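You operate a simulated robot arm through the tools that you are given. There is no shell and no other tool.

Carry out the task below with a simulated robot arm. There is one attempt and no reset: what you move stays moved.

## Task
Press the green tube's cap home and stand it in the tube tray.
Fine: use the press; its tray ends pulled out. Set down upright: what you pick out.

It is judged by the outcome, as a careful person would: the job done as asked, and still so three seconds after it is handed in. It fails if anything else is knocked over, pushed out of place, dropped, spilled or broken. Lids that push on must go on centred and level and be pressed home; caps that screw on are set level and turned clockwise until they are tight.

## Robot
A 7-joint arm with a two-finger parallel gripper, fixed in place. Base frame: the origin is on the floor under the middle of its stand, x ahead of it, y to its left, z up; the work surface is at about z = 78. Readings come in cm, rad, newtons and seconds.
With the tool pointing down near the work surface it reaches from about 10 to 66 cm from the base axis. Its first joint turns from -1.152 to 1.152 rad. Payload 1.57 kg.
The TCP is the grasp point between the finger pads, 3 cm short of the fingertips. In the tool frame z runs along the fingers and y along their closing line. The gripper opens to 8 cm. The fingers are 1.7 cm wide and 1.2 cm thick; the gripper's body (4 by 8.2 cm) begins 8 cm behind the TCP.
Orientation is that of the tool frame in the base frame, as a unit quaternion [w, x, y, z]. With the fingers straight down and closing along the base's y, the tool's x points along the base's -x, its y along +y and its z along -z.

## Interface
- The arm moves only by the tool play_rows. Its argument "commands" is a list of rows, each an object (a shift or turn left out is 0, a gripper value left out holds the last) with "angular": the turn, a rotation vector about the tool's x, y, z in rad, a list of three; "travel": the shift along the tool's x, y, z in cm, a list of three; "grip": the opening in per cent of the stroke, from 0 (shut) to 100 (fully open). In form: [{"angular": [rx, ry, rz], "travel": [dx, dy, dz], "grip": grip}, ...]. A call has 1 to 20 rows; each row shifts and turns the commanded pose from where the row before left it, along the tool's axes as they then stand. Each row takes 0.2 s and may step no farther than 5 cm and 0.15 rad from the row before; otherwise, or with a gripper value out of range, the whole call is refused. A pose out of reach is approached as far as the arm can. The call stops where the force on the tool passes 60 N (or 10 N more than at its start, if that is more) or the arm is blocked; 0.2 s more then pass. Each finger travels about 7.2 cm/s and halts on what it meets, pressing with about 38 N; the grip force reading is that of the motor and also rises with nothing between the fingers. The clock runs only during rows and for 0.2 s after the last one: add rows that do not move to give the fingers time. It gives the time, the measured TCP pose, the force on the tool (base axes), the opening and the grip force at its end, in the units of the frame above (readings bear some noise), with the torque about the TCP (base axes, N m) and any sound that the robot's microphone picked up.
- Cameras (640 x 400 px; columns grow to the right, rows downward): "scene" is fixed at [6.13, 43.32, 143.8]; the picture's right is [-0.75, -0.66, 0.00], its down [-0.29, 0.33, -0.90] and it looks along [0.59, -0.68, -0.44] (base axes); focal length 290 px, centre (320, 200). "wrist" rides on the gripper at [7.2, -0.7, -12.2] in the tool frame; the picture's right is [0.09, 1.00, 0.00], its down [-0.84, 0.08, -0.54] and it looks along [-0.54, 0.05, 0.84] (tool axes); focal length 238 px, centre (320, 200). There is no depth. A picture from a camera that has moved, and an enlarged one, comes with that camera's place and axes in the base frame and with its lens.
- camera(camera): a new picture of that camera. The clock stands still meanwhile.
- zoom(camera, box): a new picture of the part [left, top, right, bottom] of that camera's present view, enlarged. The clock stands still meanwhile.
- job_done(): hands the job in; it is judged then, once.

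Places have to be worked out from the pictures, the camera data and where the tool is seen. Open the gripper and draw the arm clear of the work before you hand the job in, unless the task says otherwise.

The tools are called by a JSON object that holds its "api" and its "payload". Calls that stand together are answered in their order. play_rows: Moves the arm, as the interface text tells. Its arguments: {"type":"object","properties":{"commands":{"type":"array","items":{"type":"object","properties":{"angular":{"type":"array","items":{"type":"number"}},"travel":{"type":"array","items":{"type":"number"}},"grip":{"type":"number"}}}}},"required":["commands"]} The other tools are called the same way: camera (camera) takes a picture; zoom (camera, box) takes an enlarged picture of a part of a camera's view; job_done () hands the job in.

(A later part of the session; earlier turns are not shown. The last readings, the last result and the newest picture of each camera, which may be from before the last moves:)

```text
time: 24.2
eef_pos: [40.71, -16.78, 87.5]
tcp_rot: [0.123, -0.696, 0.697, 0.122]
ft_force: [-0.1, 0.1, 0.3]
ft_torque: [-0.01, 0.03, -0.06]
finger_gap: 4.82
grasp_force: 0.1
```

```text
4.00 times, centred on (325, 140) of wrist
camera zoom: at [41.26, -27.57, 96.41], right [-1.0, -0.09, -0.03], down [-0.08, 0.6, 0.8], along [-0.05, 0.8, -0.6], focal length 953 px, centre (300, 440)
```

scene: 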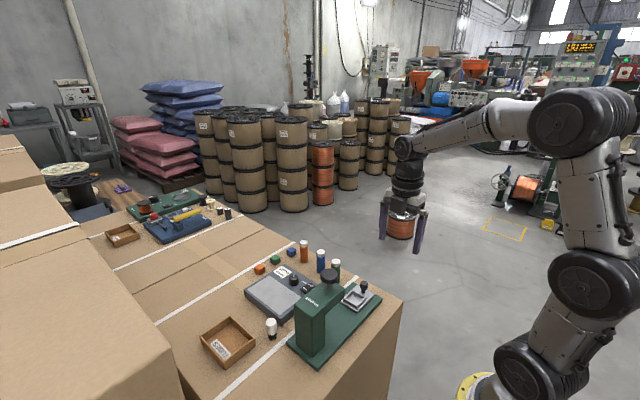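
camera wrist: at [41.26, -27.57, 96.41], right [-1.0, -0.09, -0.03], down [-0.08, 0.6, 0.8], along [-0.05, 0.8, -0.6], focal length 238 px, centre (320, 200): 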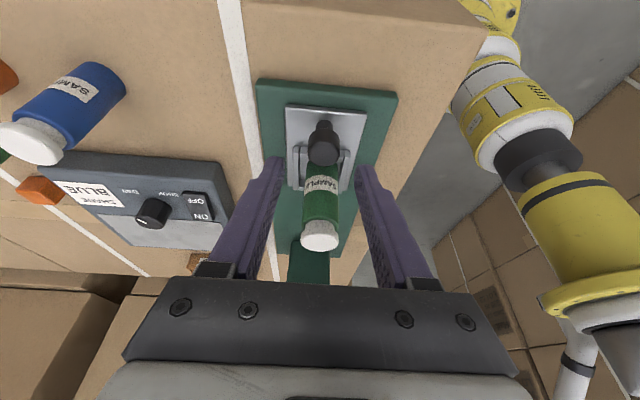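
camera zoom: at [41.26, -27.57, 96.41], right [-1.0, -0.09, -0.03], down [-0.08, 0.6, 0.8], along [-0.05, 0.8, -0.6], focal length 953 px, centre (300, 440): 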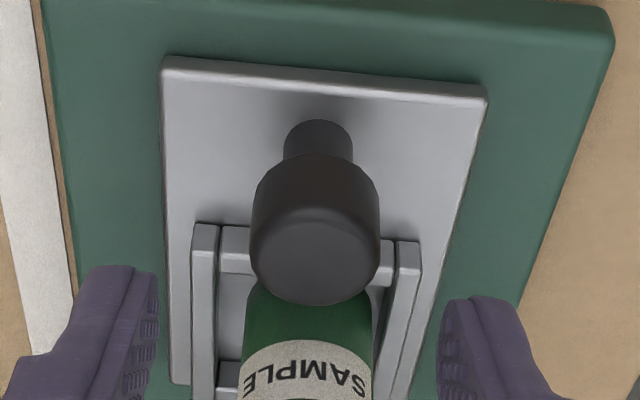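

Knob is ≈ (40.4, -16.0). Shift −0.28 in x, and descend 3.3 cm so the tips are beside the knob head just above the tray plate.

{"api": "play_rows", "payload": {"commands": [{"travel": [-0.05, 0.28, 0.02]}, {"travel": [0.37, 0, 1.03]}, {"travel": [0.37, 0, 1.03]}, {"travel": [0.37, 0, 1.03]}, {}, {}]}}

{"api": "zoom", "payload": {"camera": "wrist", "box": [250, 90, 400, 230]}}

{"api": "zoom", "payload": {"camera": "scene", "box": [330, 250, 410, 320]}}

```text
time: 25.6
eef_pos: [40.29, -16.83, 84.22]
tcp_rot: [0.124, -0.695, 0.697, 0.124]
ft_force: [-0.2, -0.2, -0.4]
ft_torque: [0.01, -0.02, -0.02]
finger_gap: 4.81
grasp_force: 0.0
```

```text
2.86 times, centred on (325, 160) of wrist
camera zoom: at [40.92, -27.57, 93.13], right [-1.0, -0.09, -0.03], down [-0.08, 0.6, 0.8], along [-0.05, 0.8, -0.6], focal length 681 px, centre (306, 314)
```

zoom: 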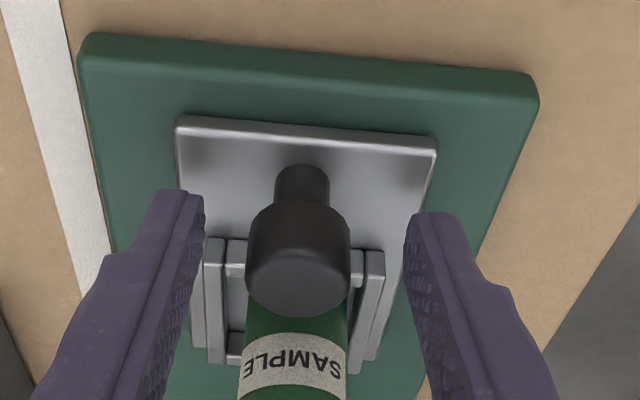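

```text
5.71 times, centred on (370, 285) of scene
camera zoom: at [6.13, 43.32, 143.8], right [-0.75, -0.66, 0.0], down [-0.29, 0.33, -0.9], along [0.59, -0.68, -0.44], focal length 1659 px, centre (34, -286)
```

zoom: 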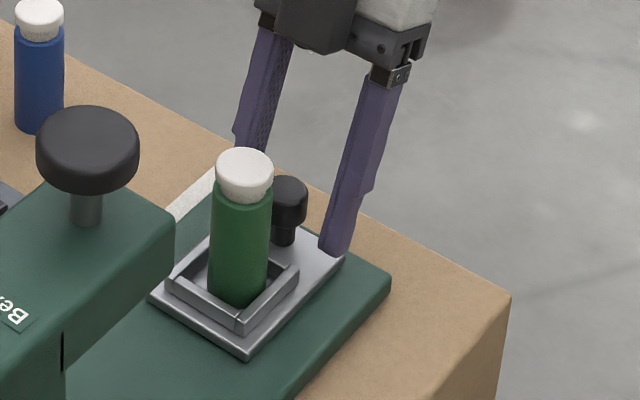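

Fingers straddle the knob head well. Close gently on it.

{"api": "play_rows", "payload": {"commands": [{"grip": 45}, {"grip": 35}, {"grip": 28}, {"grip": 20}, {"grip": 10}, {}, {}]}}

{"api": "zoom", "payload": {"camera": "wrist", "box": [250, 90, 400, 230]}}

{"api": "zoom", "payload": {"camera": "scene", "box": [330, 250, 410, 320]}}

```text
time: 27.2
eef_pos: [40.35, -16.93, 84.35]
tcp_rot: [0.124, -0.696, 0.697, 0.122]
ft_force: [15.5, -0.5, -6.0]
ft_torque: [-0.1, -0.35, -0.09]
finger_gap: 2.32
grasp_force: 35.6
```

```text
2.86 times, centred on (325, 160) of wrist
camera zoom: at [41.01, -27.59, 93.19], right [-1.0, -0.08, -0.03], down [-0.08, 0.6, 0.79], along [-0.05, 0.79, -0.61], focal length 681 px, centre (306, 314)
```

zoom: 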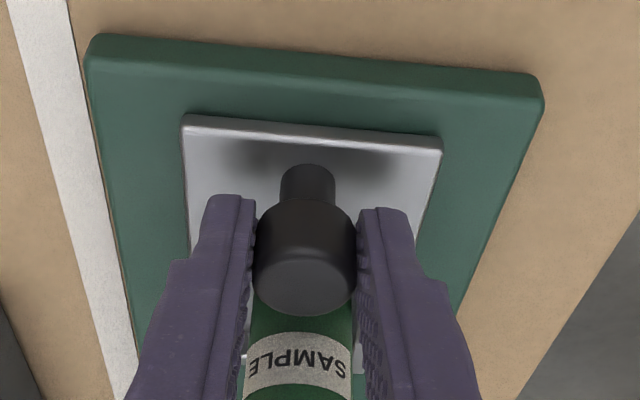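

```text
5.71 times, centred on (370, 285) of scene
camera zoom: at [6.17, 43.32, 143.8], right [-0.75, -0.66, 0.0], down [-0.29, 0.33, -0.9], along [0.59, -0.68, -0.44], focal length 1659 px, centre (34, -286)
```

zoom: 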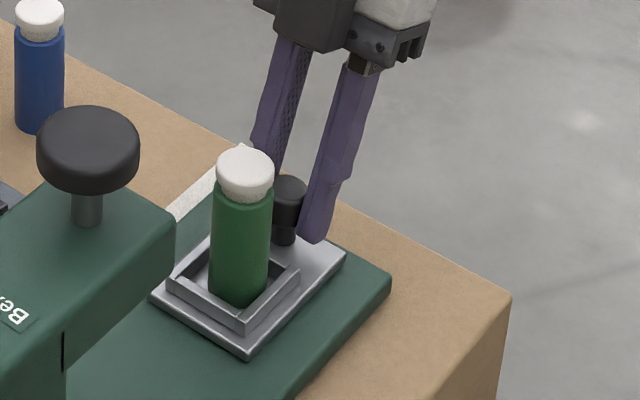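

Knob gripped, slight side load (Fx 15 N); shift +0.09 in x to relieve it, then start pushing the tray in slowly along +y (~1.7 cm) and check forces and tube.

{"api": "play_rows", "payload": {"commands": [{"travel": [0, -0.09, 0]}, {"travel": [-0.094, 0, 0.034]}, {"travel": [-0.188, 0, 0.069]}, {"travel": [-0.282, 0, 0.103]}, {"travel": [-0.376, 0, 0.137]}, {"travel": [-0.376, 0, 0.137]}, {"travel": [-0.188, 0, 0.069]}, {"travel": [-0.094, 0, 0.034]}, {}, {}]}}

{"api": "zoom", "payload": {"camera": "scene", "box": [320, 250, 410, 330]}}

```text
time: 29.4
eef_pos: [40.55, -15.09, 84.21]
tcp_rot: [0.124, -0.696, 0.697, 0.122]
ft_force: [21.0, 0.1, -2.9]
ft_torque: [0.07, -0.41, -0.18]
finger_gap: 2.34
grasp_force: 36.1
```

```text
5.00 times, centred on (365, 290) of scene
camera zoom: at [6.18, 43.32, 143.79], right [-0.75, -0.66, 0.0], down [-0.29, 0.33, -0.9], along [0.59, -0.68, -0.44], focal length 1452 px, centre (95, -250)
```

zoom: 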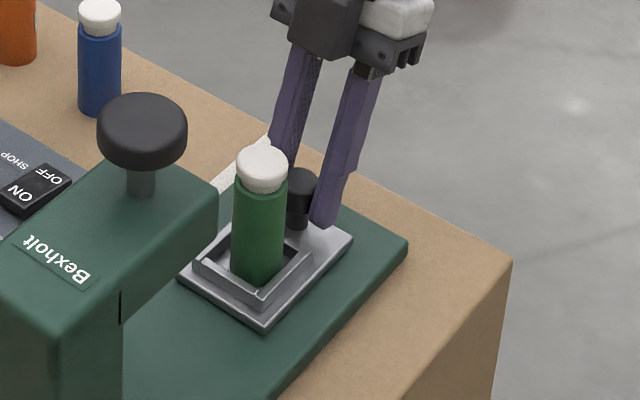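

Tray slides freely in +y; side load is 21 N, so I shift +0.12 in x and continue another ~2.5 cm.

{"api": "play_rows", "payload": {"commands": [{"travel": [0, -0.12, 0]}, {"travel": [-0.094, 0, 0.034]}, {"travel": [-0.188, 0, 0.069]}, {"travel": [-0.282, 0, 0.103]}, {"travel": [-0.376, 0, 0.137]}, {"travel": [-0.376, 0, 0.137]}, {"travel": [-0.376, 0, 0.137]}, {"travel": [-0.376, 0, 0.137]}, {"travel": [-0.188, 0, 0.069]}, {"travel": [-0.094, 0, 0.034]}, {}, {}]}}

{"api": "zoom", "payload": {"camera": "scene", "box": [320, 250, 410, 330]}}

```text
time: 32.0
eef_pos: [40.54, -12.72, 84.39]
tcp_rot: [0.125, -0.696, 0.697, 0.121]
ft_force: [17.4, -0.3, 5.0]
ft_torque: [0.03, -0.4, -0.14]
finger_gap: 2.3
grasp_force: 36.0
```

```text
5.00 times, centred on (365, 290) of scene
camera zoom: at [6.16, 43.33, 143.79], right [-0.75, -0.66, 0.0], down [-0.29, 0.33, -0.9], along [0.59, -0.68, -0.44], focal length 1452 px, centre (95, -250)
```

zoom: 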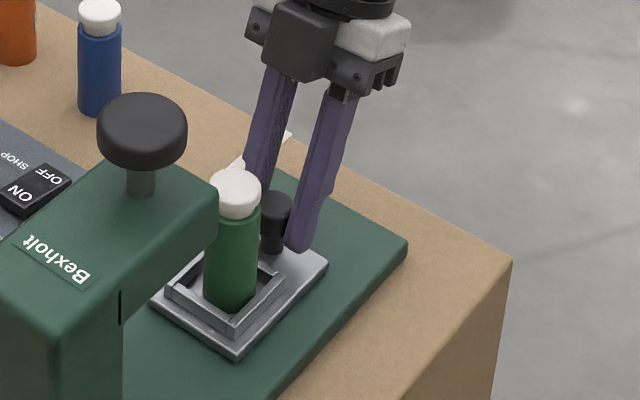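

Progress good (tray in ~4.2 cm). Continue 3.4 cm with another +0.1 x correction.

{"api": "play_rows", "payload": {"commands": [{"travel": [0, -0.1, 0]}, {"travel": [-0.094, 0, 0.034]}, {"travel": [-0.188, 0, 0.069]}, {"travel": [-0.282, 0, 0.103]}, {"travel": [-0.376, 0, 0.137]}, {"travel": [-0.376, 0, 0.137]}, {"travel": [-0.376, 0, 0.137]}, {"travel": [-0.376, 0, 0.137]}, {"travel": [-0.376, 0, 0.137]}, {"travel": [-0.376, 0, 0.137]}, {"travel": [-0.188, 0, 0.069]}, {"travel": [-0.094, 0, 0.034]}, {}, {}]}}

{"api": "zoom", "payload": {"camera": "scene", "box": [310, 250, 410, 340]}}

{"api": "camera", "payload": {"camera": "wrist"}}

```text
time: 35.0
eef_pos: [40.52, -9.3, 84.17]
tcp_rot: [-0.123, 0.697, -0.696, -0.124]
ft_force: [-9.4, 0.9, 29.3]
ft_torque: [0.12, 0.24, 0.06]
finger_gap: 2.3
grasp_force: 35.9
```

```text
4.44 times, centred on (360, 295) of scene
camera zoom: at [6.07, 43.33, 143.8], right [-0.75, -0.66, 0.0], down [-0.29, 0.33, -0.9], along [0.59, -0.68, -0.44], focal length 1290 px, centre (142, -222)
```

zoom: 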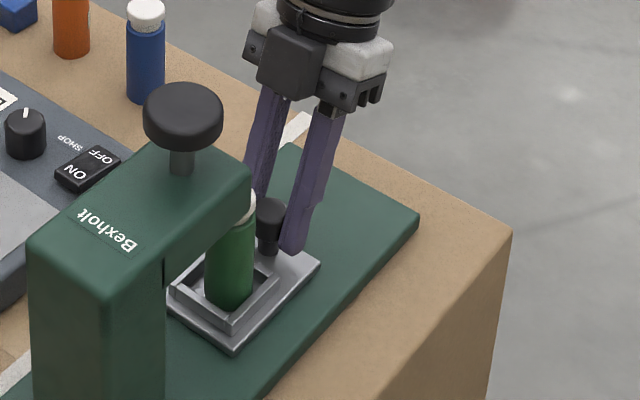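

```text
taken
camera wrist: at [41.08, -20.0, 93.13], right [-1.0, -0.09, -0.03], down [-0.08, 0.6, 0.8], along [-0.05, 0.8, -0.6], focal length 238 px, centre (320, 200)
```

wrist: 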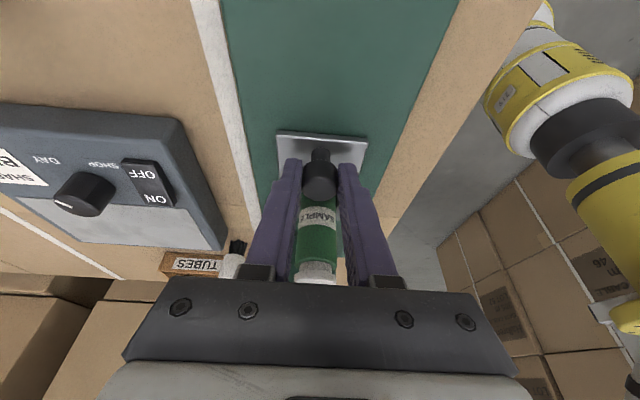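

Vertical load of 29 N has built up (commanded slightly low); relieve by raising 0.12 and look closely at the clearance between tube top and press head.

{"api": "play_rows", "payload": {"commands": [{"travel": [-0.041, 0.05, -0.113]}, {}, {}]}}

{"api": "zoom", "payload": {"camera": "scene", "box": [335, 275, 385, 325]}}

{"api": "zoom", "payload": {"camera": "wrist", "box": [270, 130, 370, 290]}}

```text
time: 35.8
eef_pos: [40.41, -9.19, 84.13]
tcp_rot: [0.123, -0.696, 0.697, 0.123]
ft_force: [-3.1, 0.8, 13.5]
ft_torque: [0.44, 0.06, 0.0]
finger_gap: 2.31
grasp_force: 35.2
```

```text
8.00 times, centred on (360, 300) of scene
camera zoom: at [6.11, 43.33, 143.8], right [-0.75, -0.66, 0.0], down [-0.29, 0.33, -0.9], along [0.59, -0.68, -0.44], focal length 2322 px, centre (0, -600)
```

zoom: 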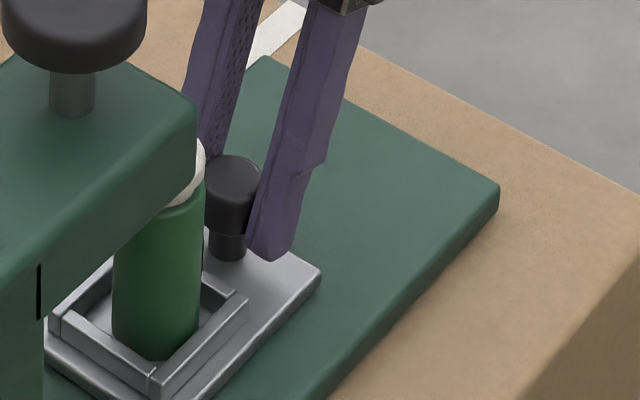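

```text
2.50 times, centred on (320, 210) of wrist
camera zoom: at [41.07, -20.0, 93.13], right [-1.0, -0.08, -0.03], down [-0.08, 0.6, 0.8], along [-0.05, 0.8, -0.6], focal length 596 px, centre (320, 175)
```

zoom: 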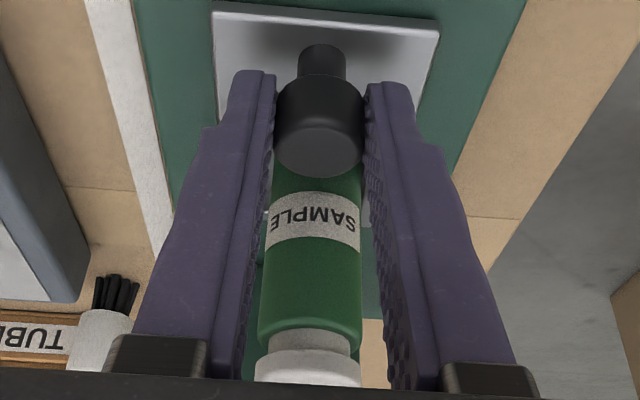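

Head's underside is at ≈ 91 vs. tube top ≈ 87.8, so it should clear. Continue slowly 1.6 cm and check the tube remains vertical.

{"api": "play_rows", "payload": {"commands": [{"travel": [-0.09, 0, -0.02]}, {"travel": [-0.188, 0, 0.069]}, {"travel": [-0.235, 0, 0.086]}, {"travel": [-0.282, 0, 0.103]}, {"travel": [-0.282, 0, 0.103]}, {"travel": [-0.282, 0, 0.103]}, {"travel": [-0.188, 0, 0.069]}, {"travel": [-0.094, 0, 0.034]}, {}, {}]}}

{"api": "zoom", "payload": {"camera": "scene", "box": [325, 275, 385, 335]}}

{"api": "zoom", "payload": {"camera": "wrist", "box": [270, 130, 370, 290]}}

```text
time: 38.0
eef_pos: [40.48, -7.44, 84.08]
tcp_rot: [0.123, -0.696, 0.696, 0.125]
ft_force: [5.9, -0.7, -30.5]
ft_torque: [-0.36, -0.1, -0.04]
finger_gap: 2.32
grasp_force: 35.7
```

```text
6.67 times, centred on (355, 305) of scene
camera zoom: at [6.18, 43.32, 143.8], right [-0.75, -0.66, 0.0], down [-0.29, 0.33, -0.9], along [0.59, -0.68, -0.44], focal length 1935 px, centre (87, -500)
```

zoom: 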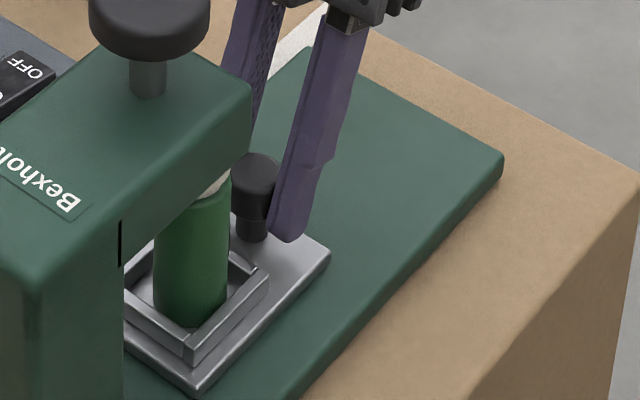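

```text
2.50 times, centred on (320, 210) of wrist
camera zoom: at [41.09, -18.22, 93.16], right [-1.0, -0.09, -0.03], down [-0.07, 0.6, 0.8], along [-0.05, 0.8, -0.6], focal length 596 px, centre (320, 175)
```

zoom: 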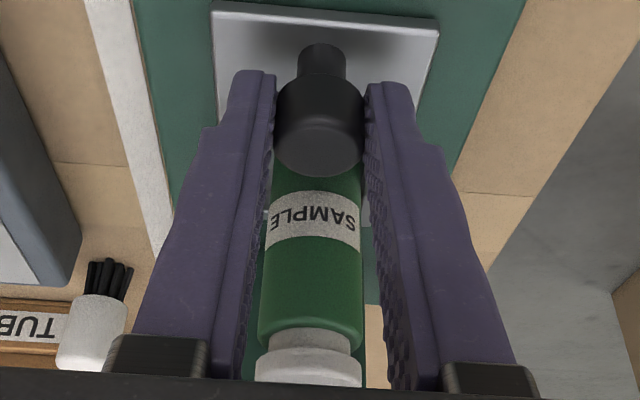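

Tube is still vertical. Relieve the −30 N vertical load (lower 0.14) and go on another 1.2 cm.

{"api": "play_rows", "payload": {"commands": [{"travel": [0.048, 0, 0.132]}, {"travel": [-0.094, 0, 0.034]}, {"travel": [-0.188, 0, 0.069]}, {"travel": [-0.188, 0, 0.069]}, {"travel": [-0.235, 0, 0.086]}, {"travel": [-0.188, 0, 0.069]}, {"travel": [-0.141, 0, 0.051]}, {"travel": [-0.094, 0, 0.034]}, {}, {}]}}

{"api": "zoom", "payload": {"camera": "scene", "box": [325, 275, 385, 335]}}

{"api": "zoom", "payload": {"camera": "wrist", "box": [270, 130, 370, 290]}}

```text
time: 40.2
eef_pos: [40.44, -6.24, 84.35]
tcp_rot: [0.124, -0.695, 0.698, 0.121]
ft_force: [6.5, 0.6, -18.3]
ft_torque: [0.17, -0.13, -0.12]
finger_gap: 2.32
grasp_force: 35.0
```

```text
6.67 times, centred on (355, 305) of scene
camera zoom: at [6.17, 43.32, 143.8], right [-0.75, -0.66, 0.0], down [-0.29, 0.33, -0.9], along [0.59, -0.68, -0.44], focal length 1935 px, centre (87, -500)
```

zoom: 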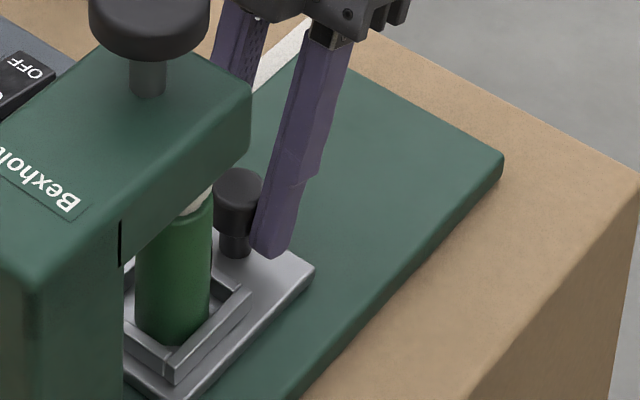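

```text
2.50 times, centred on (320, 210) of wrist
camera zoom: at [41.04, -17.06, 93.18], right [-1.0, -0.08, -0.03], down [-0.08, 0.6, 0.8], along [-0.05, 0.79, -0.6], focal length 596 px, centre (320, 175)
```

zoom: 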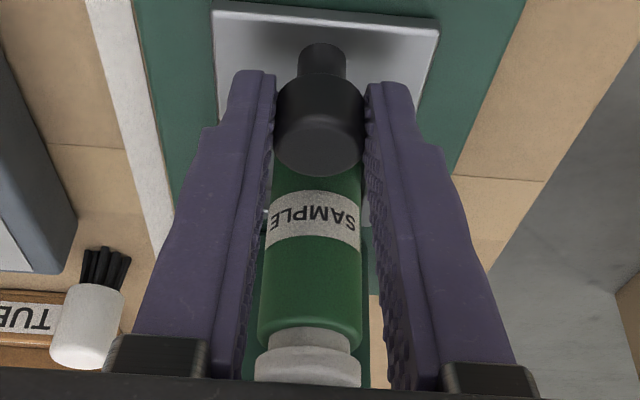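

Tube unchanged. Continue in small steps toward the end stop, watching Fy for resistance.

{"api": "play_rows", "payload": {"commands": [{"travel": [0.027, 0, 0.075]}, {"travel": [-0.094, 0, 0.034]}, {"travel": [-0.141, 0, 0.051]}, {"travel": [-0.188, 0, 0.069]}, {"travel": [-0.188, 0, 0.069]}, {"travel": [-0.141, 0, 0.051]}, {"travel": [-0.094, 0, 0.034]}, {}, {}]}}

{"api": "zoom", "payload": {"camera": "scene", "box": [325, 275, 385, 335]}}

{"api": "zoom", "payload": {"camera": "wrist", "box": [270, 130, 370, 290]}}

```text
time: 42.2
eef_pos: [40.54, -5.44, 84.28]
tcp_rot: [0.124, -0.695, 0.697, 0.123]
ft_force: [-5.7, 0.9, 18.7]
ft_torque: [0.67, 0.16, -0.04]
finger_gap: 2.3
grasp_force: 35.3
```

```text
6.67 times, centred on (355, 305) of scene
camera zoom: at [6.09, 43.33, 143.8], right [-0.75, -0.66, 0.0], down [-0.29, 0.33, -0.9], along [0.59, -0.68, -0.44], focal length 1935 px, centre (87, -500)
```

zoom: 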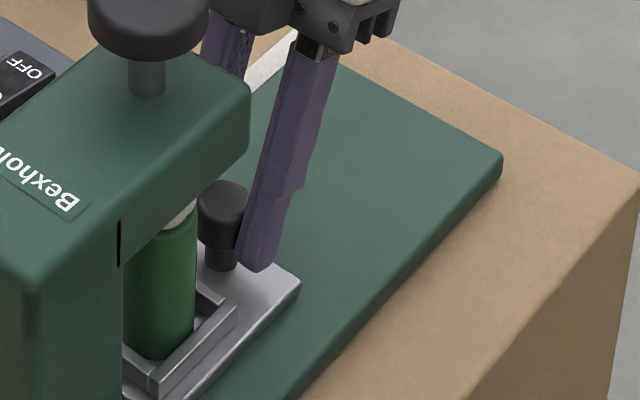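

```text
2.50 times, centred on (320, 210) of wrist
camera zoom: at [41.04, -16.15, 93.17], right [-1.0, -0.08, -0.03], down [-0.08, 0.6, 0.8], along [-0.05, 0.8, -0.6], focal length 596 px, centre (320, 175)
```

zoom: 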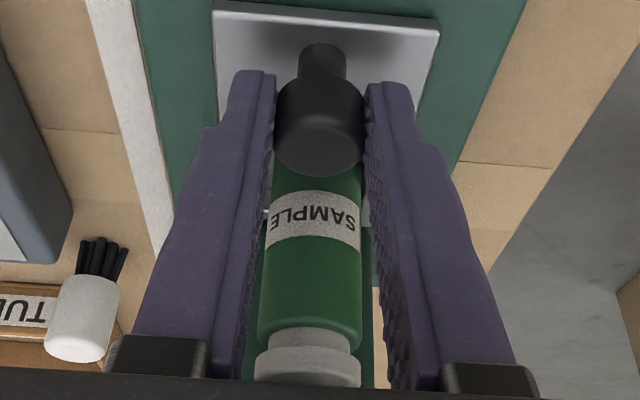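

No end stop yet; nest at y ≈ 0, ram at ≈ 0.7–1.3. Relieve the vertical load and keep pushing in small steps.

{"api": "play_rows", "payload": {"commands": [{"travel": [-0.027, 0, -0.075]}, {"travel": [-0.094, 0, 0.034]}, {"travel": [-0.141, 0, 0.051]}, {"travel": [-0.141, 0, 0.051]}, {"travel": [-0.094, 0, 0.034]}, {}, {}]}}

{"api": "camera", "payload": {"camera": "wrist"}}

{"api": "zoom", "payload": {"camera": "scene", "box": [325, 275, 385, 335]}}

```text
time: 43.8
eef_pos: [40.46, -4.92, 84.21]
tcp_rot: [0.123, -0.696, 0.697, 0.122]
ft_force: [2.2, -0.3, 7.4]
ft_torque: [-0.57, -0.06, 0.08]
finger_gap: 2.33
grasp_force: 36.0
```

```text
taken
camera wrist: at [41.06, -15.63, 93.17], right [-1.0, -0.09, -0.03], down [-0.08, 0.6, 0.8], along [-0.05, 0.8, -0.6], focal length 238 px, centre (320, 200)
```

wrist: 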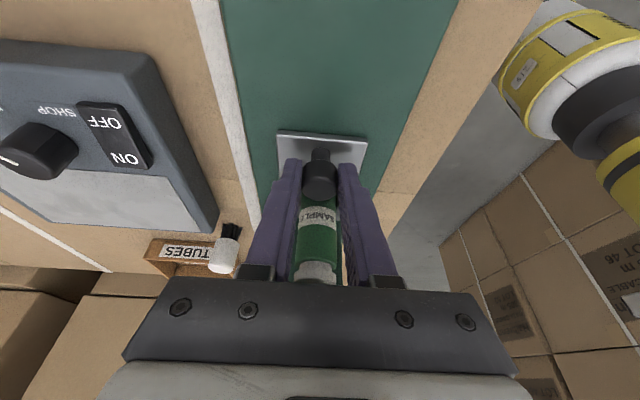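

```text
6.67 times, centred on (355, 305) of scene
camera zoom: at [6.12, 43.33, 143.8], right [-0.75, -0.66, 0.0], down [-0.29, 0.33, -0.9], along [0.59, -0.68, -0.44], focal length 1935 px, centre (87, -500)
```

zoom: 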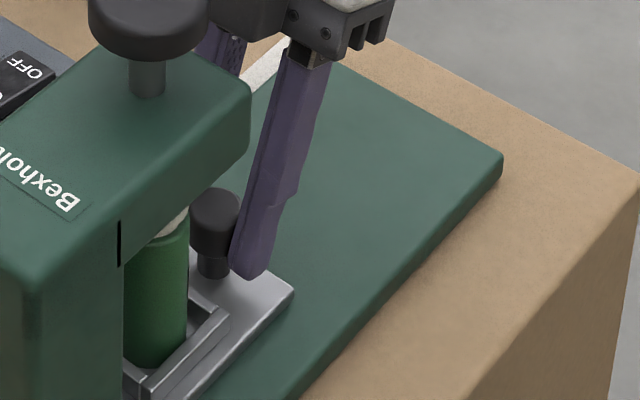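

Nest now at y ≈ 0.5, no resistance yet. Continue with 0.3 cm and check.

{"api": "play_rows", "payload": {"commands": [{"travel": [-0.094, 0, 0.034]}, {"travel": [-0.141, 0, 0.051]}, {"travel": [-0.094, 0, 0.034]}, {}, {}]}}

{"api": "play_rows", "payload": {"commands": [{"travel": [-0.094, 0, 0.034]}, {"travel": [-0.141, 0, 0.051]}, {"travel": [-0.094, 0, 0.034]}, {}, {}]}}

```text
time: 45.0
eef_pos: [40.46, -4.74, 84.34]
tcp_rot: [0.123, -0.695, 0.697, 0.122]
ft_force: [-0.5, -27.4, -5.0]
ft_torque: [-0.74, 0.02, -0.06]
finger_gap: 2.35
grasp_force: 36.0
```

```text
time: 46.2
eef_pos: [40.46, -4.54, 84.24]
tcp_rot: [-0.122, 0.697, -0.696, -0.122]
ft_force: [-3.6, -30.1, -2.4]
ft_torque: [-0.77, 0.06, 0.0]
finger_gap: 2.33
grasp_force: 36.1
```

Fy ≈ −30 N: the tray has reached its end stop. Back off the load slightly and look at the tube.

{"api": "play_rows", "payload": {"commands": [{"travel": [0.2, 0, -0.073]}, {}, {}]}}

{"api": "zoom", "payload": {"camera": "wrist", "box": [270, 130, 370, 290]}}

{"api": "zoom", "payload": {"camera": "scene", "box": [315, 265, 375, 335]}}

```text
time: 47.0
eef_pos: [40.46, -4.54, 84.35]
tcp_rot: [0.124, -0.696, 0.697, 0.123]
ft_force: [6.1, -13.4, -9.3]
ft_torque: [-0.73, -0.2, 0.04]
finger_gap: 2.33
grasp_force: 35.5
```

```text
2.50 times, centred on (320, 210) of wrist
camera zoom: at [41.04, -15.3, 93.2], right [-1.0, -0.08, -0.03], down [-0.08, 0.6, 0.8], along [-0.05, 0.79, -0.61], focal length 596 px, centre (320, 175)
```

zoom: 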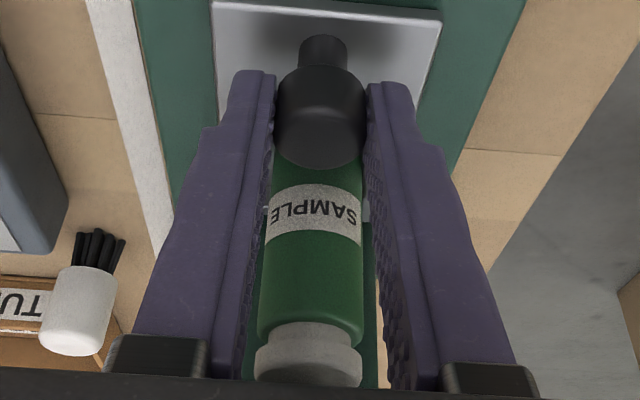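

```text
5.71 times, centred on (345, 300) of scene
camera zoom: at [6.16, 43.29, 143.81], right [-0.75, -0.66, 0.0], down [-0.29, 0.33, -0.9], along [0.59, -0.68, -0.44], focal length 1659 px, centre (177, -371)
```

zoom: 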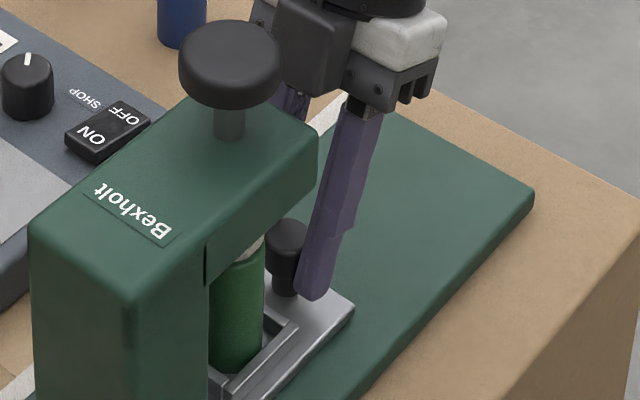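

The tray is at its end stop with the tube upright under the head. Release the knob and retreat along the tool axis.

{"api": "play_rows", "payload": {"commands": [{"travel": [0.07, 0, -0.026]}, {"grip": 40}, {"grip": 60}, {}, {"travel": [0, 0, -1.0]}, {"travel": [0, 0, -2.0]}, {"travel": [0, 0, -2.5]}, {"travel": [0, 0, -2.5]}, {}, {}]}}

{"api": "camera", "payload": {"camera": "wrist"}}

{"api": "zoom", "payload": {"camera": "scene", "box": [300, 240, 400, 340]}}

```text
time: 49.2
eef_pos: [40.63, -7.08, 91.67]
tcp_rot: [0.123, -0.696, 0.696, 0.123]
ft_force: [-0.2, 0.1, 0.3]
ft_torque: [0.01, 0.02, 0.0]
finger_gap: 4.81
grasp_force: 0.1
```

```text
taken
camera wrist: at [41.19, -17.91, 100.6], right [-1.0, -0.08, -0.03], down [-0.08, 0.6, 0.8], along [-0.05, 0.8, -0.6], focal length 238 px, centre (320, 200)
```

wrist: 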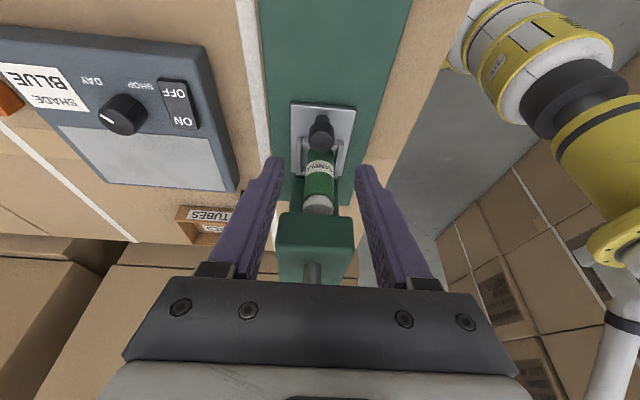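

```text
4.00 times, centred on (350, 290) of scene
camera zoom: at [6.13, 43.32, 143.8], right [-0.75, -0.66, 0.0], down [-0.29, 0.33, -0.9], along [0.59, -0.68, -0.44], focal length 1161 px, centre (200, -160)
```

zoom: 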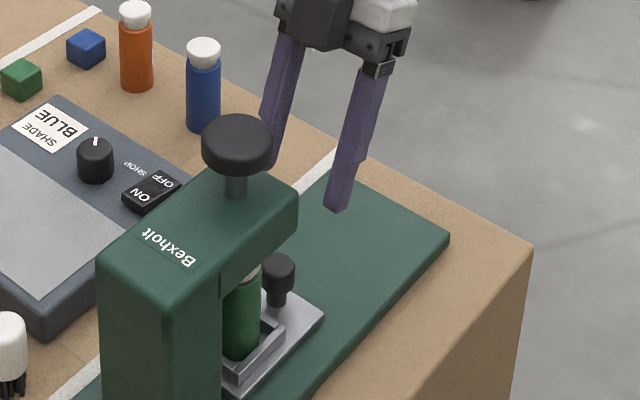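

Let me look at the tube under the head with the wrist camera, zoomed.

{"api": "zoom", "payload": {"camera": "wrist", "box": [260, 90, 380, 290]}}

```text
2.00 times, centred on (320, 190) of wrist
camera zoom: at [41.19, -17.91, 100.6], right [-1.0, -0.08, -0.03], down [-0.08, 0.6, 0.8], along [-0.05, 0.8, -0.6], focal length 477 px, centre (320, 220)
```

zoom: 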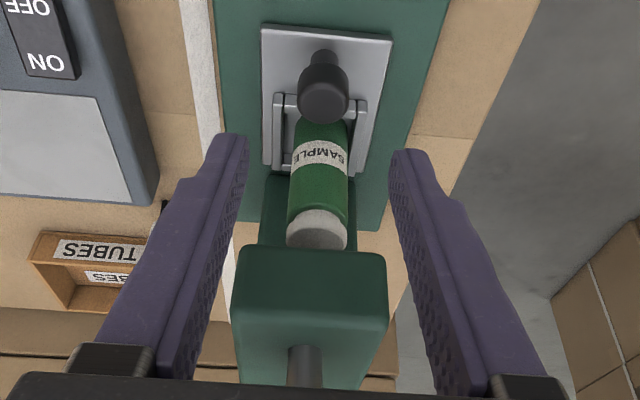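

The cap clears the head and the tube stands under the ram. Now raise and un-tilt to view the plunger knob from above.

{"api": "play_rows", "payload": {"commands": [{"travel": [-1.2, 0, -3.3]}, {"travel": [-1.2, 0, -3.3]}, {"travel": [-1.2, 0, -3.3]}, {"travel": [-0.9, 0, -2.5]}, {"angular": [0, 0.12, 0]}, {"angular": [0, 0.12, 0]}, {"angular": [0, 0.11, 0], "grip": 100}, {}, {}]}}

{"api": "camera", "payload": {"camera": "wrist"}}

{"api": "zoom", "payload": {"camera": "scene", "box": [300, 240, 400, 340]}}

```text
time: 51.2
eef_pos: [40.5, -7.32, 105.02]
tcp_rot: [-0.001, -0.706, 0.708, 0.0]
ft_force: [0.7, -0.1, 0.9]
ft_torque: [0.02, 0.0, 0.04]
finger_gap: 8.02
grasp_force: 0.1
```

```text
taken
camera wrist: at [41.11, -14.37, 117.17], right [-1.0, -0.09, 0.0], down [-0.08, 0.84, 0.54], along [-0.05, 0.54, -0.84], focal length 238 px, centre (320, 200)
```

wrist: 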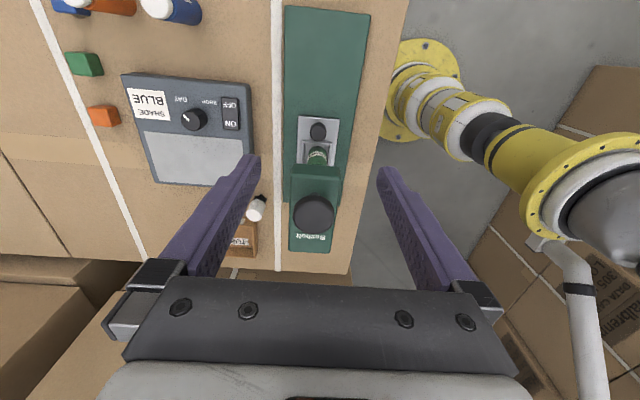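

```text
4.00 times, centred on (350, 290) of scene
camera zoom: at [6.13, 43.32, 143.8], right [-0.75, -0.66, 0.0], down [-0.29, 0.33, -0.9], along [0.59, -0.68, -0.44], focal length 1161 px, centre (200, -160)
```

zoom: 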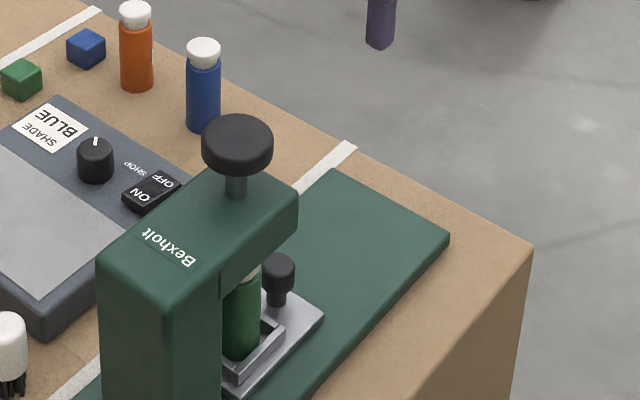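

{"api": "zoom", "payload": {"camera": "wrist", "box": [265, 100, 375, 260]}}

{"api": "zoom", "payload": {"camera": "scene", "box": [310, 255, 370, 325]}}

```text
2.50 times, centred on (320, 180) of wrist
camera zoom: at [41.11, -14.37, 117.17], right [-1.0, -0.09, 0.0], down [-0.08, 0.84, 0.54], along [-0.05, 0.54, -0.84], focal length 596 px, centre (320, 250)
```

zoom: 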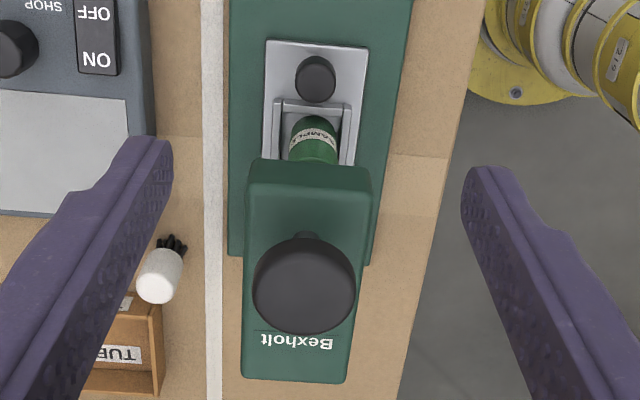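

```text
5.71 times, centred on (340, 290) of scene
camera zoom: at [6.13, 43.32, 143.8], right [-0.75, -0.66, 0.0], down [-0.29, 0.33, -0.9], along [0.59, -0.68, -0.44], focal length 1659 px, centre (206, -314)
```

zoom: 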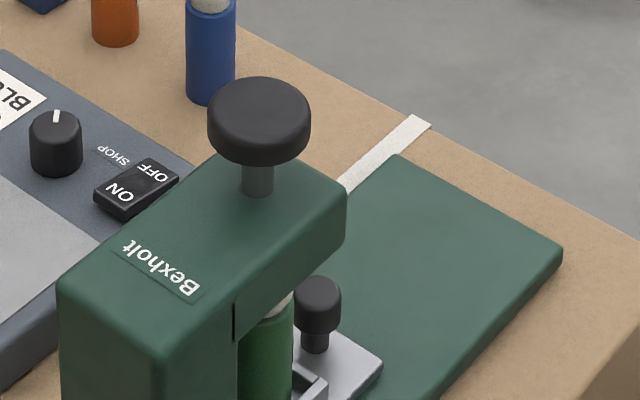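

Plunger knob top centre triangulates to (40.4, 0.35, 97.2). Close the fingers and move above it at the current height.

{"api": "play_rows", "payload": {"commands": [{"travel": [-1.9, 0.03, 0], "grip": 0}, {"travel": [-1.9, 0.02, 0]}, {"travel": [-1.9, 0.03, 0]}, {"travel": [-1.95, 0.02, 0]}, {}, {}, {}]}}

{"api": "camera", "payload": {"camera": "wrist"}}

{"api": "zoom", "payload": {"camera": "scene", "box": [280, 200, 380, 320]}}

```text
time: 52.8
eef_pos: [40.4, 0.17, 104.88]
tcp_rot: [-0.001, -0.707, 0.707, 0.0]
ft_force: [-0.1, 0.5, -0.2]
ft_torque: [0.0, 0.0, -0.03]
finger_gap: 0.0
grasp_force: 21.5
```

```text
taken
camera wrist: at [40.92, -6.85, 117.11], right [-1.0, -0.09, 0.0], down [-0.08, 0.84, 0.54], along [-0.05, 0.54, -0.84], focal length 238 px, centre (320, 200)
```

wrist: 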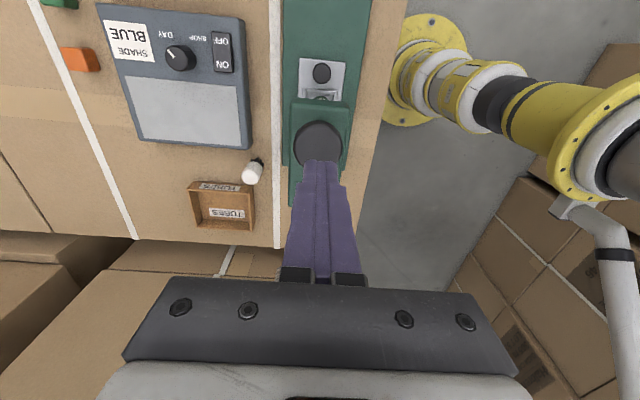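

```text
3.33 times, centred on (330, 260) of scene
camera zoom: at [6.13, 43.32, 143.8], right [-0.75, -0.66, 0.0], down [-0.29, 0.33, -0.9], along [0.59, -0.68, -0.44], focal length 968 px, centre (287, 0)
```

zoom: 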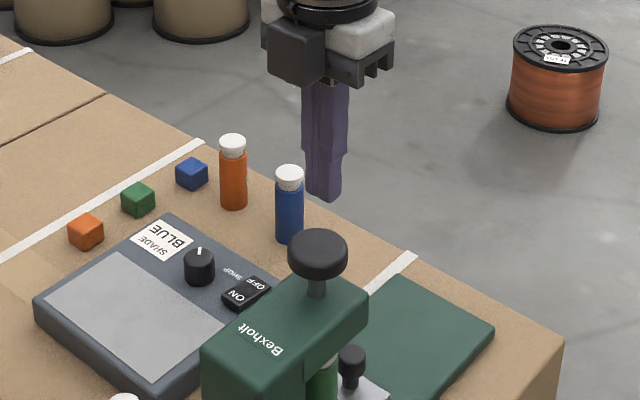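

Fingertips are over the plunger centre (knob at ≈ (40.4, 0.25)). Descend to about 0.7 cm above it.

{"api": "play_rows", "payload": {"commands": [{"travel": [-0.1, 0, 1.0]}, {"travel": [0, 0, 1.5]}, {"travel": [0, 0, 1.4]}, {}, {}]}}

{"api": "play_rows", "payload": {"commands": [{"travel": [0, 0, 0.25]}, {"travel": [0, 0, 0.25]}, {}, {}]}}

{"api": "zoom", "payload": {"camera": "scene", "box": [300, 240, 370, 330]}}

```text
time: 54.0
eef_pos: [40.34, 0.54, 101.03]
tcp_rot: [0.0, -0.706, 0.708, 0.0]
ft_force: [0.0, -0.3, -0.3]
ft_torque: [0.01, 0.03, 0.01]
finger_gap: 0.01
grasp_force: 21.4
```

```text
time: 55.0
eef_pos: [40.43, 0.44, 100.43]
tcp_rot: [0.0, -0.707, 0.708, 0.0]
ft_force: [1.2, 1.2, 1.1]
ft_torque: [-0.02, -0.07, 0.02]
finger_gap: 0.03
grasp_force: 20.9
```

```text
4.44 times, centred on (335, 285) of scene
camera zoom: at [6.13, 43.33, 143.8], right [-0.75, -0.66, 0.0], down [-0.29, 0.33, -0.9], along [0.59, -0.68, -0.44], focal length 1290 px, centre (253, -178)
```

zoom: 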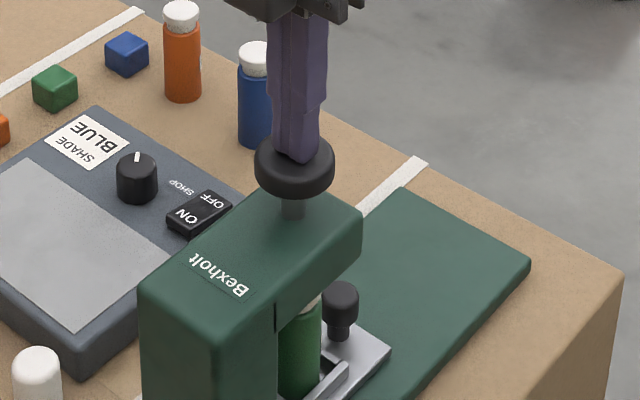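

Tips are right at the plunger. Press down in small increments, monitoring Fz.

{"api": "play_rows", "payload": {"commands": [{"travel": [0, 0, 0.2]}, {"travel": [0, 0, 0.2]}, {}, {}]}}

{"api": "play_rows", "payload": {"commands": [{"travel": [0, 0, 0.2]}, {"travel": [0, 0, 0.2]}, {}, {}]}}

{"api": "zoom", "payload": {"camera": "scene", "box": [300, 240, 370, 330]}}

```text
time: 56.0
eef_pos: [40.42, 0.35, 100.1]
tcp_rot: [-0.001, -0.706, 0.708, -0.001]
ft_force: [-0.1, 0.7, 1.8]
ft_torque: [-0.01, -0.01, -0.05]
finger_gap: 0.0
grasp_force: 20.8
```

```text
time: 57.0
eef_pos: [40.31, 0.57, 99.7]
tcp_rot: [0.0, -0.707, 0.707, -0.001]
ft_force: [1.8, -0.5, 3.0]
ft_torque: [-0.04, -0.02, 0.01]
finger_gap: 0.01
grasp_force: 21.4
```

```text
4.44 times, centred on (335, 285) of scene
camera zoom: at [6.13, 43.32, 143.8], right [-0.75, -0.66, 0.0], down [-0.29, 0.33, -0.9], along [0.59, -0.68, -0.44], focal length 1290 px, centre (253, -178)
```

zoom: 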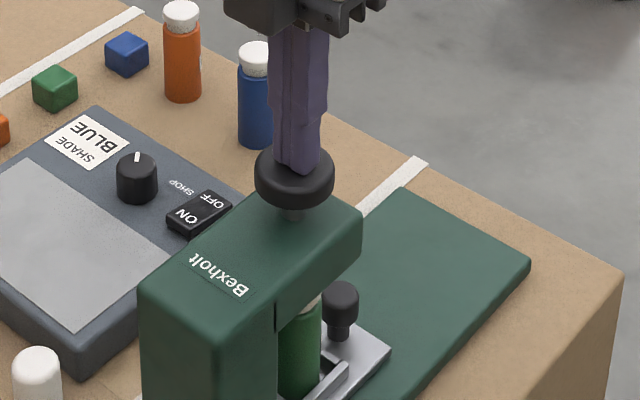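

Plunger is going down with a light spring force. Continue pressing.

{"api": "play_rows", "payload": {"commands": [{"travel": [0, 0, 0.2]}, {"travel": [0, 0, 0.2]}, {}, {}]}}

{"api": "play_rows", "payload": {"commands": [{"travel": [0, 0, 0.15]}, {"travel": [0, 0, 0.15]}, {}, {}]}}

{"api": "zoom", "payload": {"camera": "scene", "box": [300, 240, 370, 330]}}

```text
time: 58.0
eef_pos: [40.41, 0.45, 99.35]
tcp_rot: [-0.001, -0.706, 0.708, 0.0]
ft_force: [1.5, 1.9, 2.6]
ft_torque: [0.03, -0.02, 0.01]
finger_gap: 0.01
grasp_force: 20.8
```

```text
time: 59.0
eef_pos: [40.36, 0.42, 99.2]
tcp_rot: [0.0, -0.707, 0.708, -0.001]
ft_force: [-5.2, 4.5, 15.4]
ft_torque: [0.17, 0.12, 0.01]
finger_gap: 0.02
grasp_force: 21.6
```

```text
4.44 times, centred on (335, 285) of scene
camera zoom: at [6.1, 43.34, 143.79], right [-0.75, -0.66, 0.0], down [-0.29, 0.33, -0.9], along [0.59, -0.68, -0.44], focal length 1290 px, centre (253, -178)
```

zoom: 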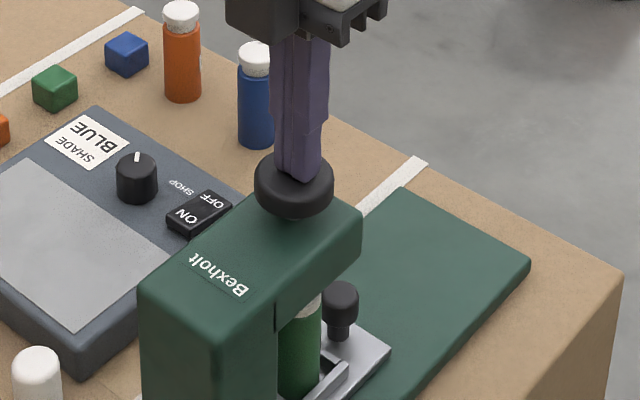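

Fz rose to 15 N: ram has met the cap. Press further in 0.1–0.15 cm steps.

{"api": "play_rows", "payload": {"commands": [{"travel": [0, 0, 0.12]}, {}, {}]}}

{"api": "play_rows", "payload": {"commands": [{"travel": [0, 0, 0.1]}, {}, {}]}}

{"api": "zoom", "payload": {"camera": "scene", "box": [310, 260, 370, 320]}}

```text
time: 59.8
eef_pos: [40.37, 0.49, 99.03]
tcp_rot: [0.001, -0.707, 0.707, -0.001]
ft_force: [-9.8, 8.4, 27.9]
ft_torque: [0.21, 0.27, 0.05]
finger_gap: 0.0
grasp_force: 20.9
```

```text
time: 60.6
eef_pos: [40.31, 0.37, 98.98]
tcp_rot: [0.001, -0.707, 0.707, -0.002]
ft_force: [-12.2, 10.0, 36.9]
ft_torque: [0.33, 0.31, 0.06]
finger_gap: 0.0
grasp_force: 21.4
```

```text
6.67 times, centred on (340, 290) of scene
camera zoom: at [6.05, 43.35, 143.79], right [-0.75, -0.66, 0.0], down [-0.29, 0.33, -0.9], along [0.59, -0.68, -0.44], focal length 1935 px, centre (187, -400)
```

zoom: 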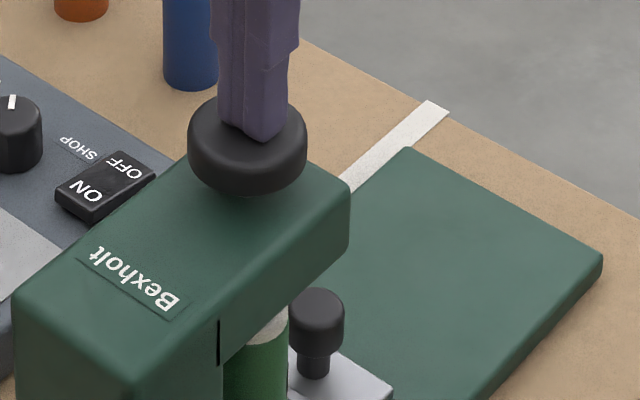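

Fz 37 N with some lateral load. Trim the lateral command (−0.05 x, +0.05 y) and keep pressing in small steps.

{"api": "play_rows", "payload": {"commands": [{"travel": [-0.05, 0.05, 0.06]}, {}, {}]}}

{"api": "play_rows", "payload": {"commands": [{"travel": [0, 0, 0.08]}, {}, {}]}}

{"api": "zoom", "payload": {"camera": "scene", "box": [310, 260, 370, 320]}}

```text
time: 61.4
eef_pos: [40.45, 0.35, 98.93]
tcp_rot: [0.001, -0.706, 0.708, -0.003]
ft_force: [-11.8, -2.2, 36.7]
ft_torque: [-0.06, 0.33, 0.02]
finger_gap: 0.0
grasp_force: 21.2
```

```text
time: 62.2
eef_pos: [40.44, 0.37, 99.08]
tcp_rot: [0.001, -0.707, 0.707, -0.003]
ft_force: [-14.8, -8.4, 39.5]
ft_torque: [-0.18, 0.37, 0.0]
finger_gap: 0.01
grasp_force: 20.8
```

```text
6.67 times, centred on (340, 290) of scene
camera zoom: at [6.04, 43.3, 143.81], right [-0.75, -0.66, 0.0], down [-0.29, 0.33, -0.9], along [0.59, -0.68, -0.44], focal length 1935 px, centre (187, -400)
```

zoom: 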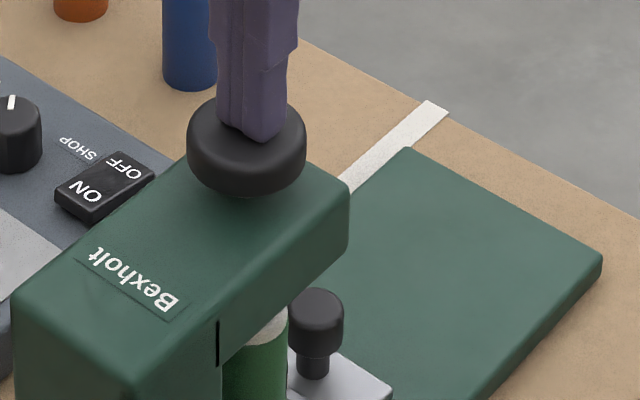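

Force is holding near 40 N while the command advances, so the cap may be creeping down. Continue with lateral trims.

{"api": "play_rows", "payload": {"commands": [{"travel": [0.04, 0.07, 0.08]}, {}, {}]}}

{"api": "play_rows", "payload": {"commands": [{"travel": [0, 0, 0.1]}, {}, {}]}}

{"api": "zoom", "payload": {"camera": "scene", "box": [310, 260, 370, 320]}}

```text
time: 63.0
eef_pos: [40.36, 0.31, 99.05]
tcp_rot: [0.003, -0.706, 0.708, -0.003]
ft_force: [-11.0, -9.6, 42.2]
ft_torque: [-0.22, 0.27, 0.01]
finger_gap: 0.0
grasp_force: 21.3
```

```text
time: 63.8
eef_pos: [40.21, 0.36, 98.97]
tcp_rot: [0.004, -0.707, 0.708, -0.004]
ft_force: [-15.8, -13.1, 46.6]
ft_torque: [-0.39, 0.34, -0.03]
finger_gap: 0.02
grasp_force: 21.7
```

```text
6.67 times, centred on (340, 290) of scene
camera zoom: at [6.03, 43.29, 143.81], right [-0.75, -0.66, 0.0], down [-0.29, 0.33, -0.9], along [0.59, -0.68, -0.44], focal length 1935 px, centre (187, -400)
```

zoom: 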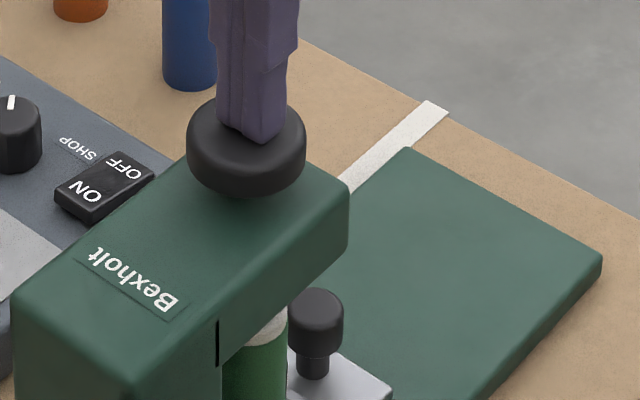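

The plunger seems stationary now around z ≈ 99.0 with 47 N. Zoom tightly on the visible cap/tube junction to judge the cap's position.

{"api": "zoom", "payload": {"camera": "scene", "box": [332, 298, 362, 328]}}

{"api": "camera", "payload": {"camera": "wrist"}}

```text
13.33 times, centred on (347, 313) of scene
camera zoom: at [6.03, 43.29, 143.81], right [-0.75, -0.66, 0.0], down [-0.29, 0.33, -0.9], along [0.59, -0.68, -0.44], focal length 3871 px, centre (-40, -1307)
```

zoom: 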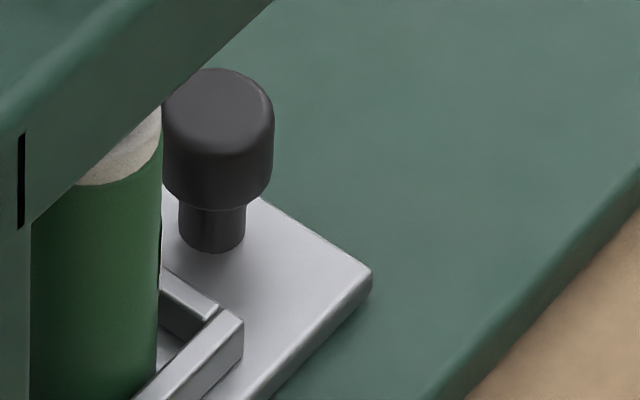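

```text
taken
camera wrist: at [40.82, -6.65, 111.15], right [-1.0, -0.09, -0.01], down [-0.08, 0.84, 0.54], along [-0.04, 0.54, -0.84], focal length 238 px, centre (320, 200)
```

wrist: 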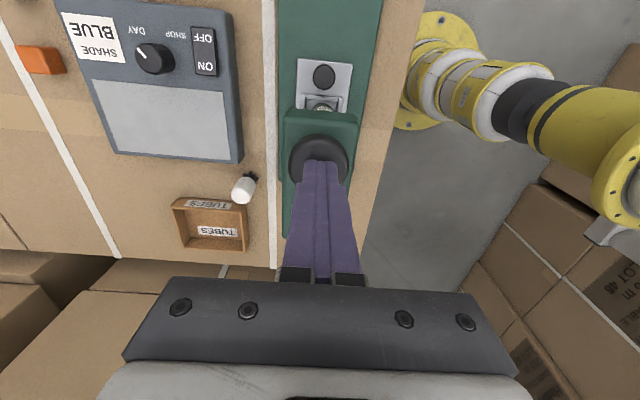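

The cap's lower edge now looks flush with the tube's shoulder. Push a little further (to ~55 N) with lateral trim to make sure it is home.

{"api": "play_rows", "payload": {"commands": [{"travel": [0.07, 0.08, 0.05]}, {}, {}]}}

{"api": "play_rows", "payload": {"commands": [{"travel": [0, 0, 0.06]}, {}, {}]}}

{"api": "zoom", "payload": {"camera": "scene", "box": [332, 298, 362, 328]}}

```text
time: 64.6
eef_pos: [40.39, 0.41, 98.99]
tcp_rot: [0.006, -0.707, 0.707, -0.005]
ft_force: [-9.1, -0.4, 46.2]
ft_torque: [0.01, 0.23, 0.05]
finger_gap: 0.0
grasp_force: 21.2
```

```text
time: 65.4
eef_pos: [40.37, 0.36, 98.95]
tcp_rot: [0.006, -0.707, 0.708, -0.004]
ft_force: [-10.9, 4.6, 48.3]
ft_torque: [0.2, 0.28, 0.01]
finger_gap: 0.01
grasp_force: 21.2
```

```text
13.33 times, centred on (347, 313) of scene
camera zoom: at [6.03, 43.34, 143.8], right [-0.75, -0.66, 0.0], down [-0.29, 0.33, -0.9], along [0.59, -0.68, -0.44], focal length 3871 px, centre (-40, -1307)
```

zoom: 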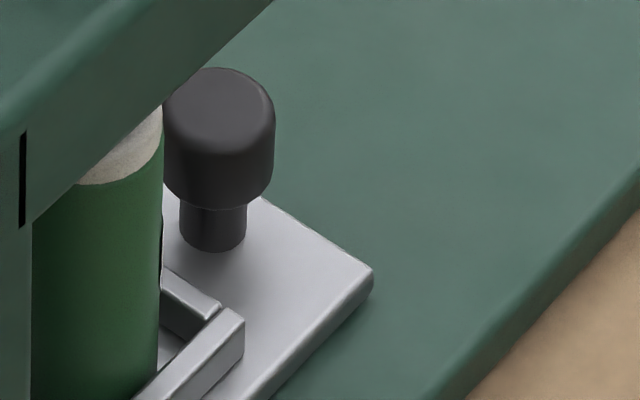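

Fz 48 N with no further travel. One more push to ~55 N, then lift off the plunger.

{"api": "play_rows", "payload": {"commands": [{"travel": [0, 0.03, 0.07]}, {}, {}]}}

{"api": "play_rows", "payload": {"commands": [{"travel": [0, 0, 0.05]}, {}, {}]}}

```text
time: 66.2
eef_pos: [40.34, 0.51, 98.94]
tcp_rot: [0.006, -0.706, 0.708, -0.006]
ft_force: [-12.4, 7.1, 51.3]
ft_torque: [0.26, 0.3, 0.03]
finger_gap: 0.0
grasp_force: 21.2
```

```text
time: 67.0
eef_pos: [40.34, 0.41, 99.0]
tcp_rot: [0.006, -0.706, 0.708, -0.005]
ft_force: [-12.6, 9.5, 53.4]
ft_torque: [0.33, 0.31, 0.0]
finger_gap: 0.0
grasp_force: 21.3
```

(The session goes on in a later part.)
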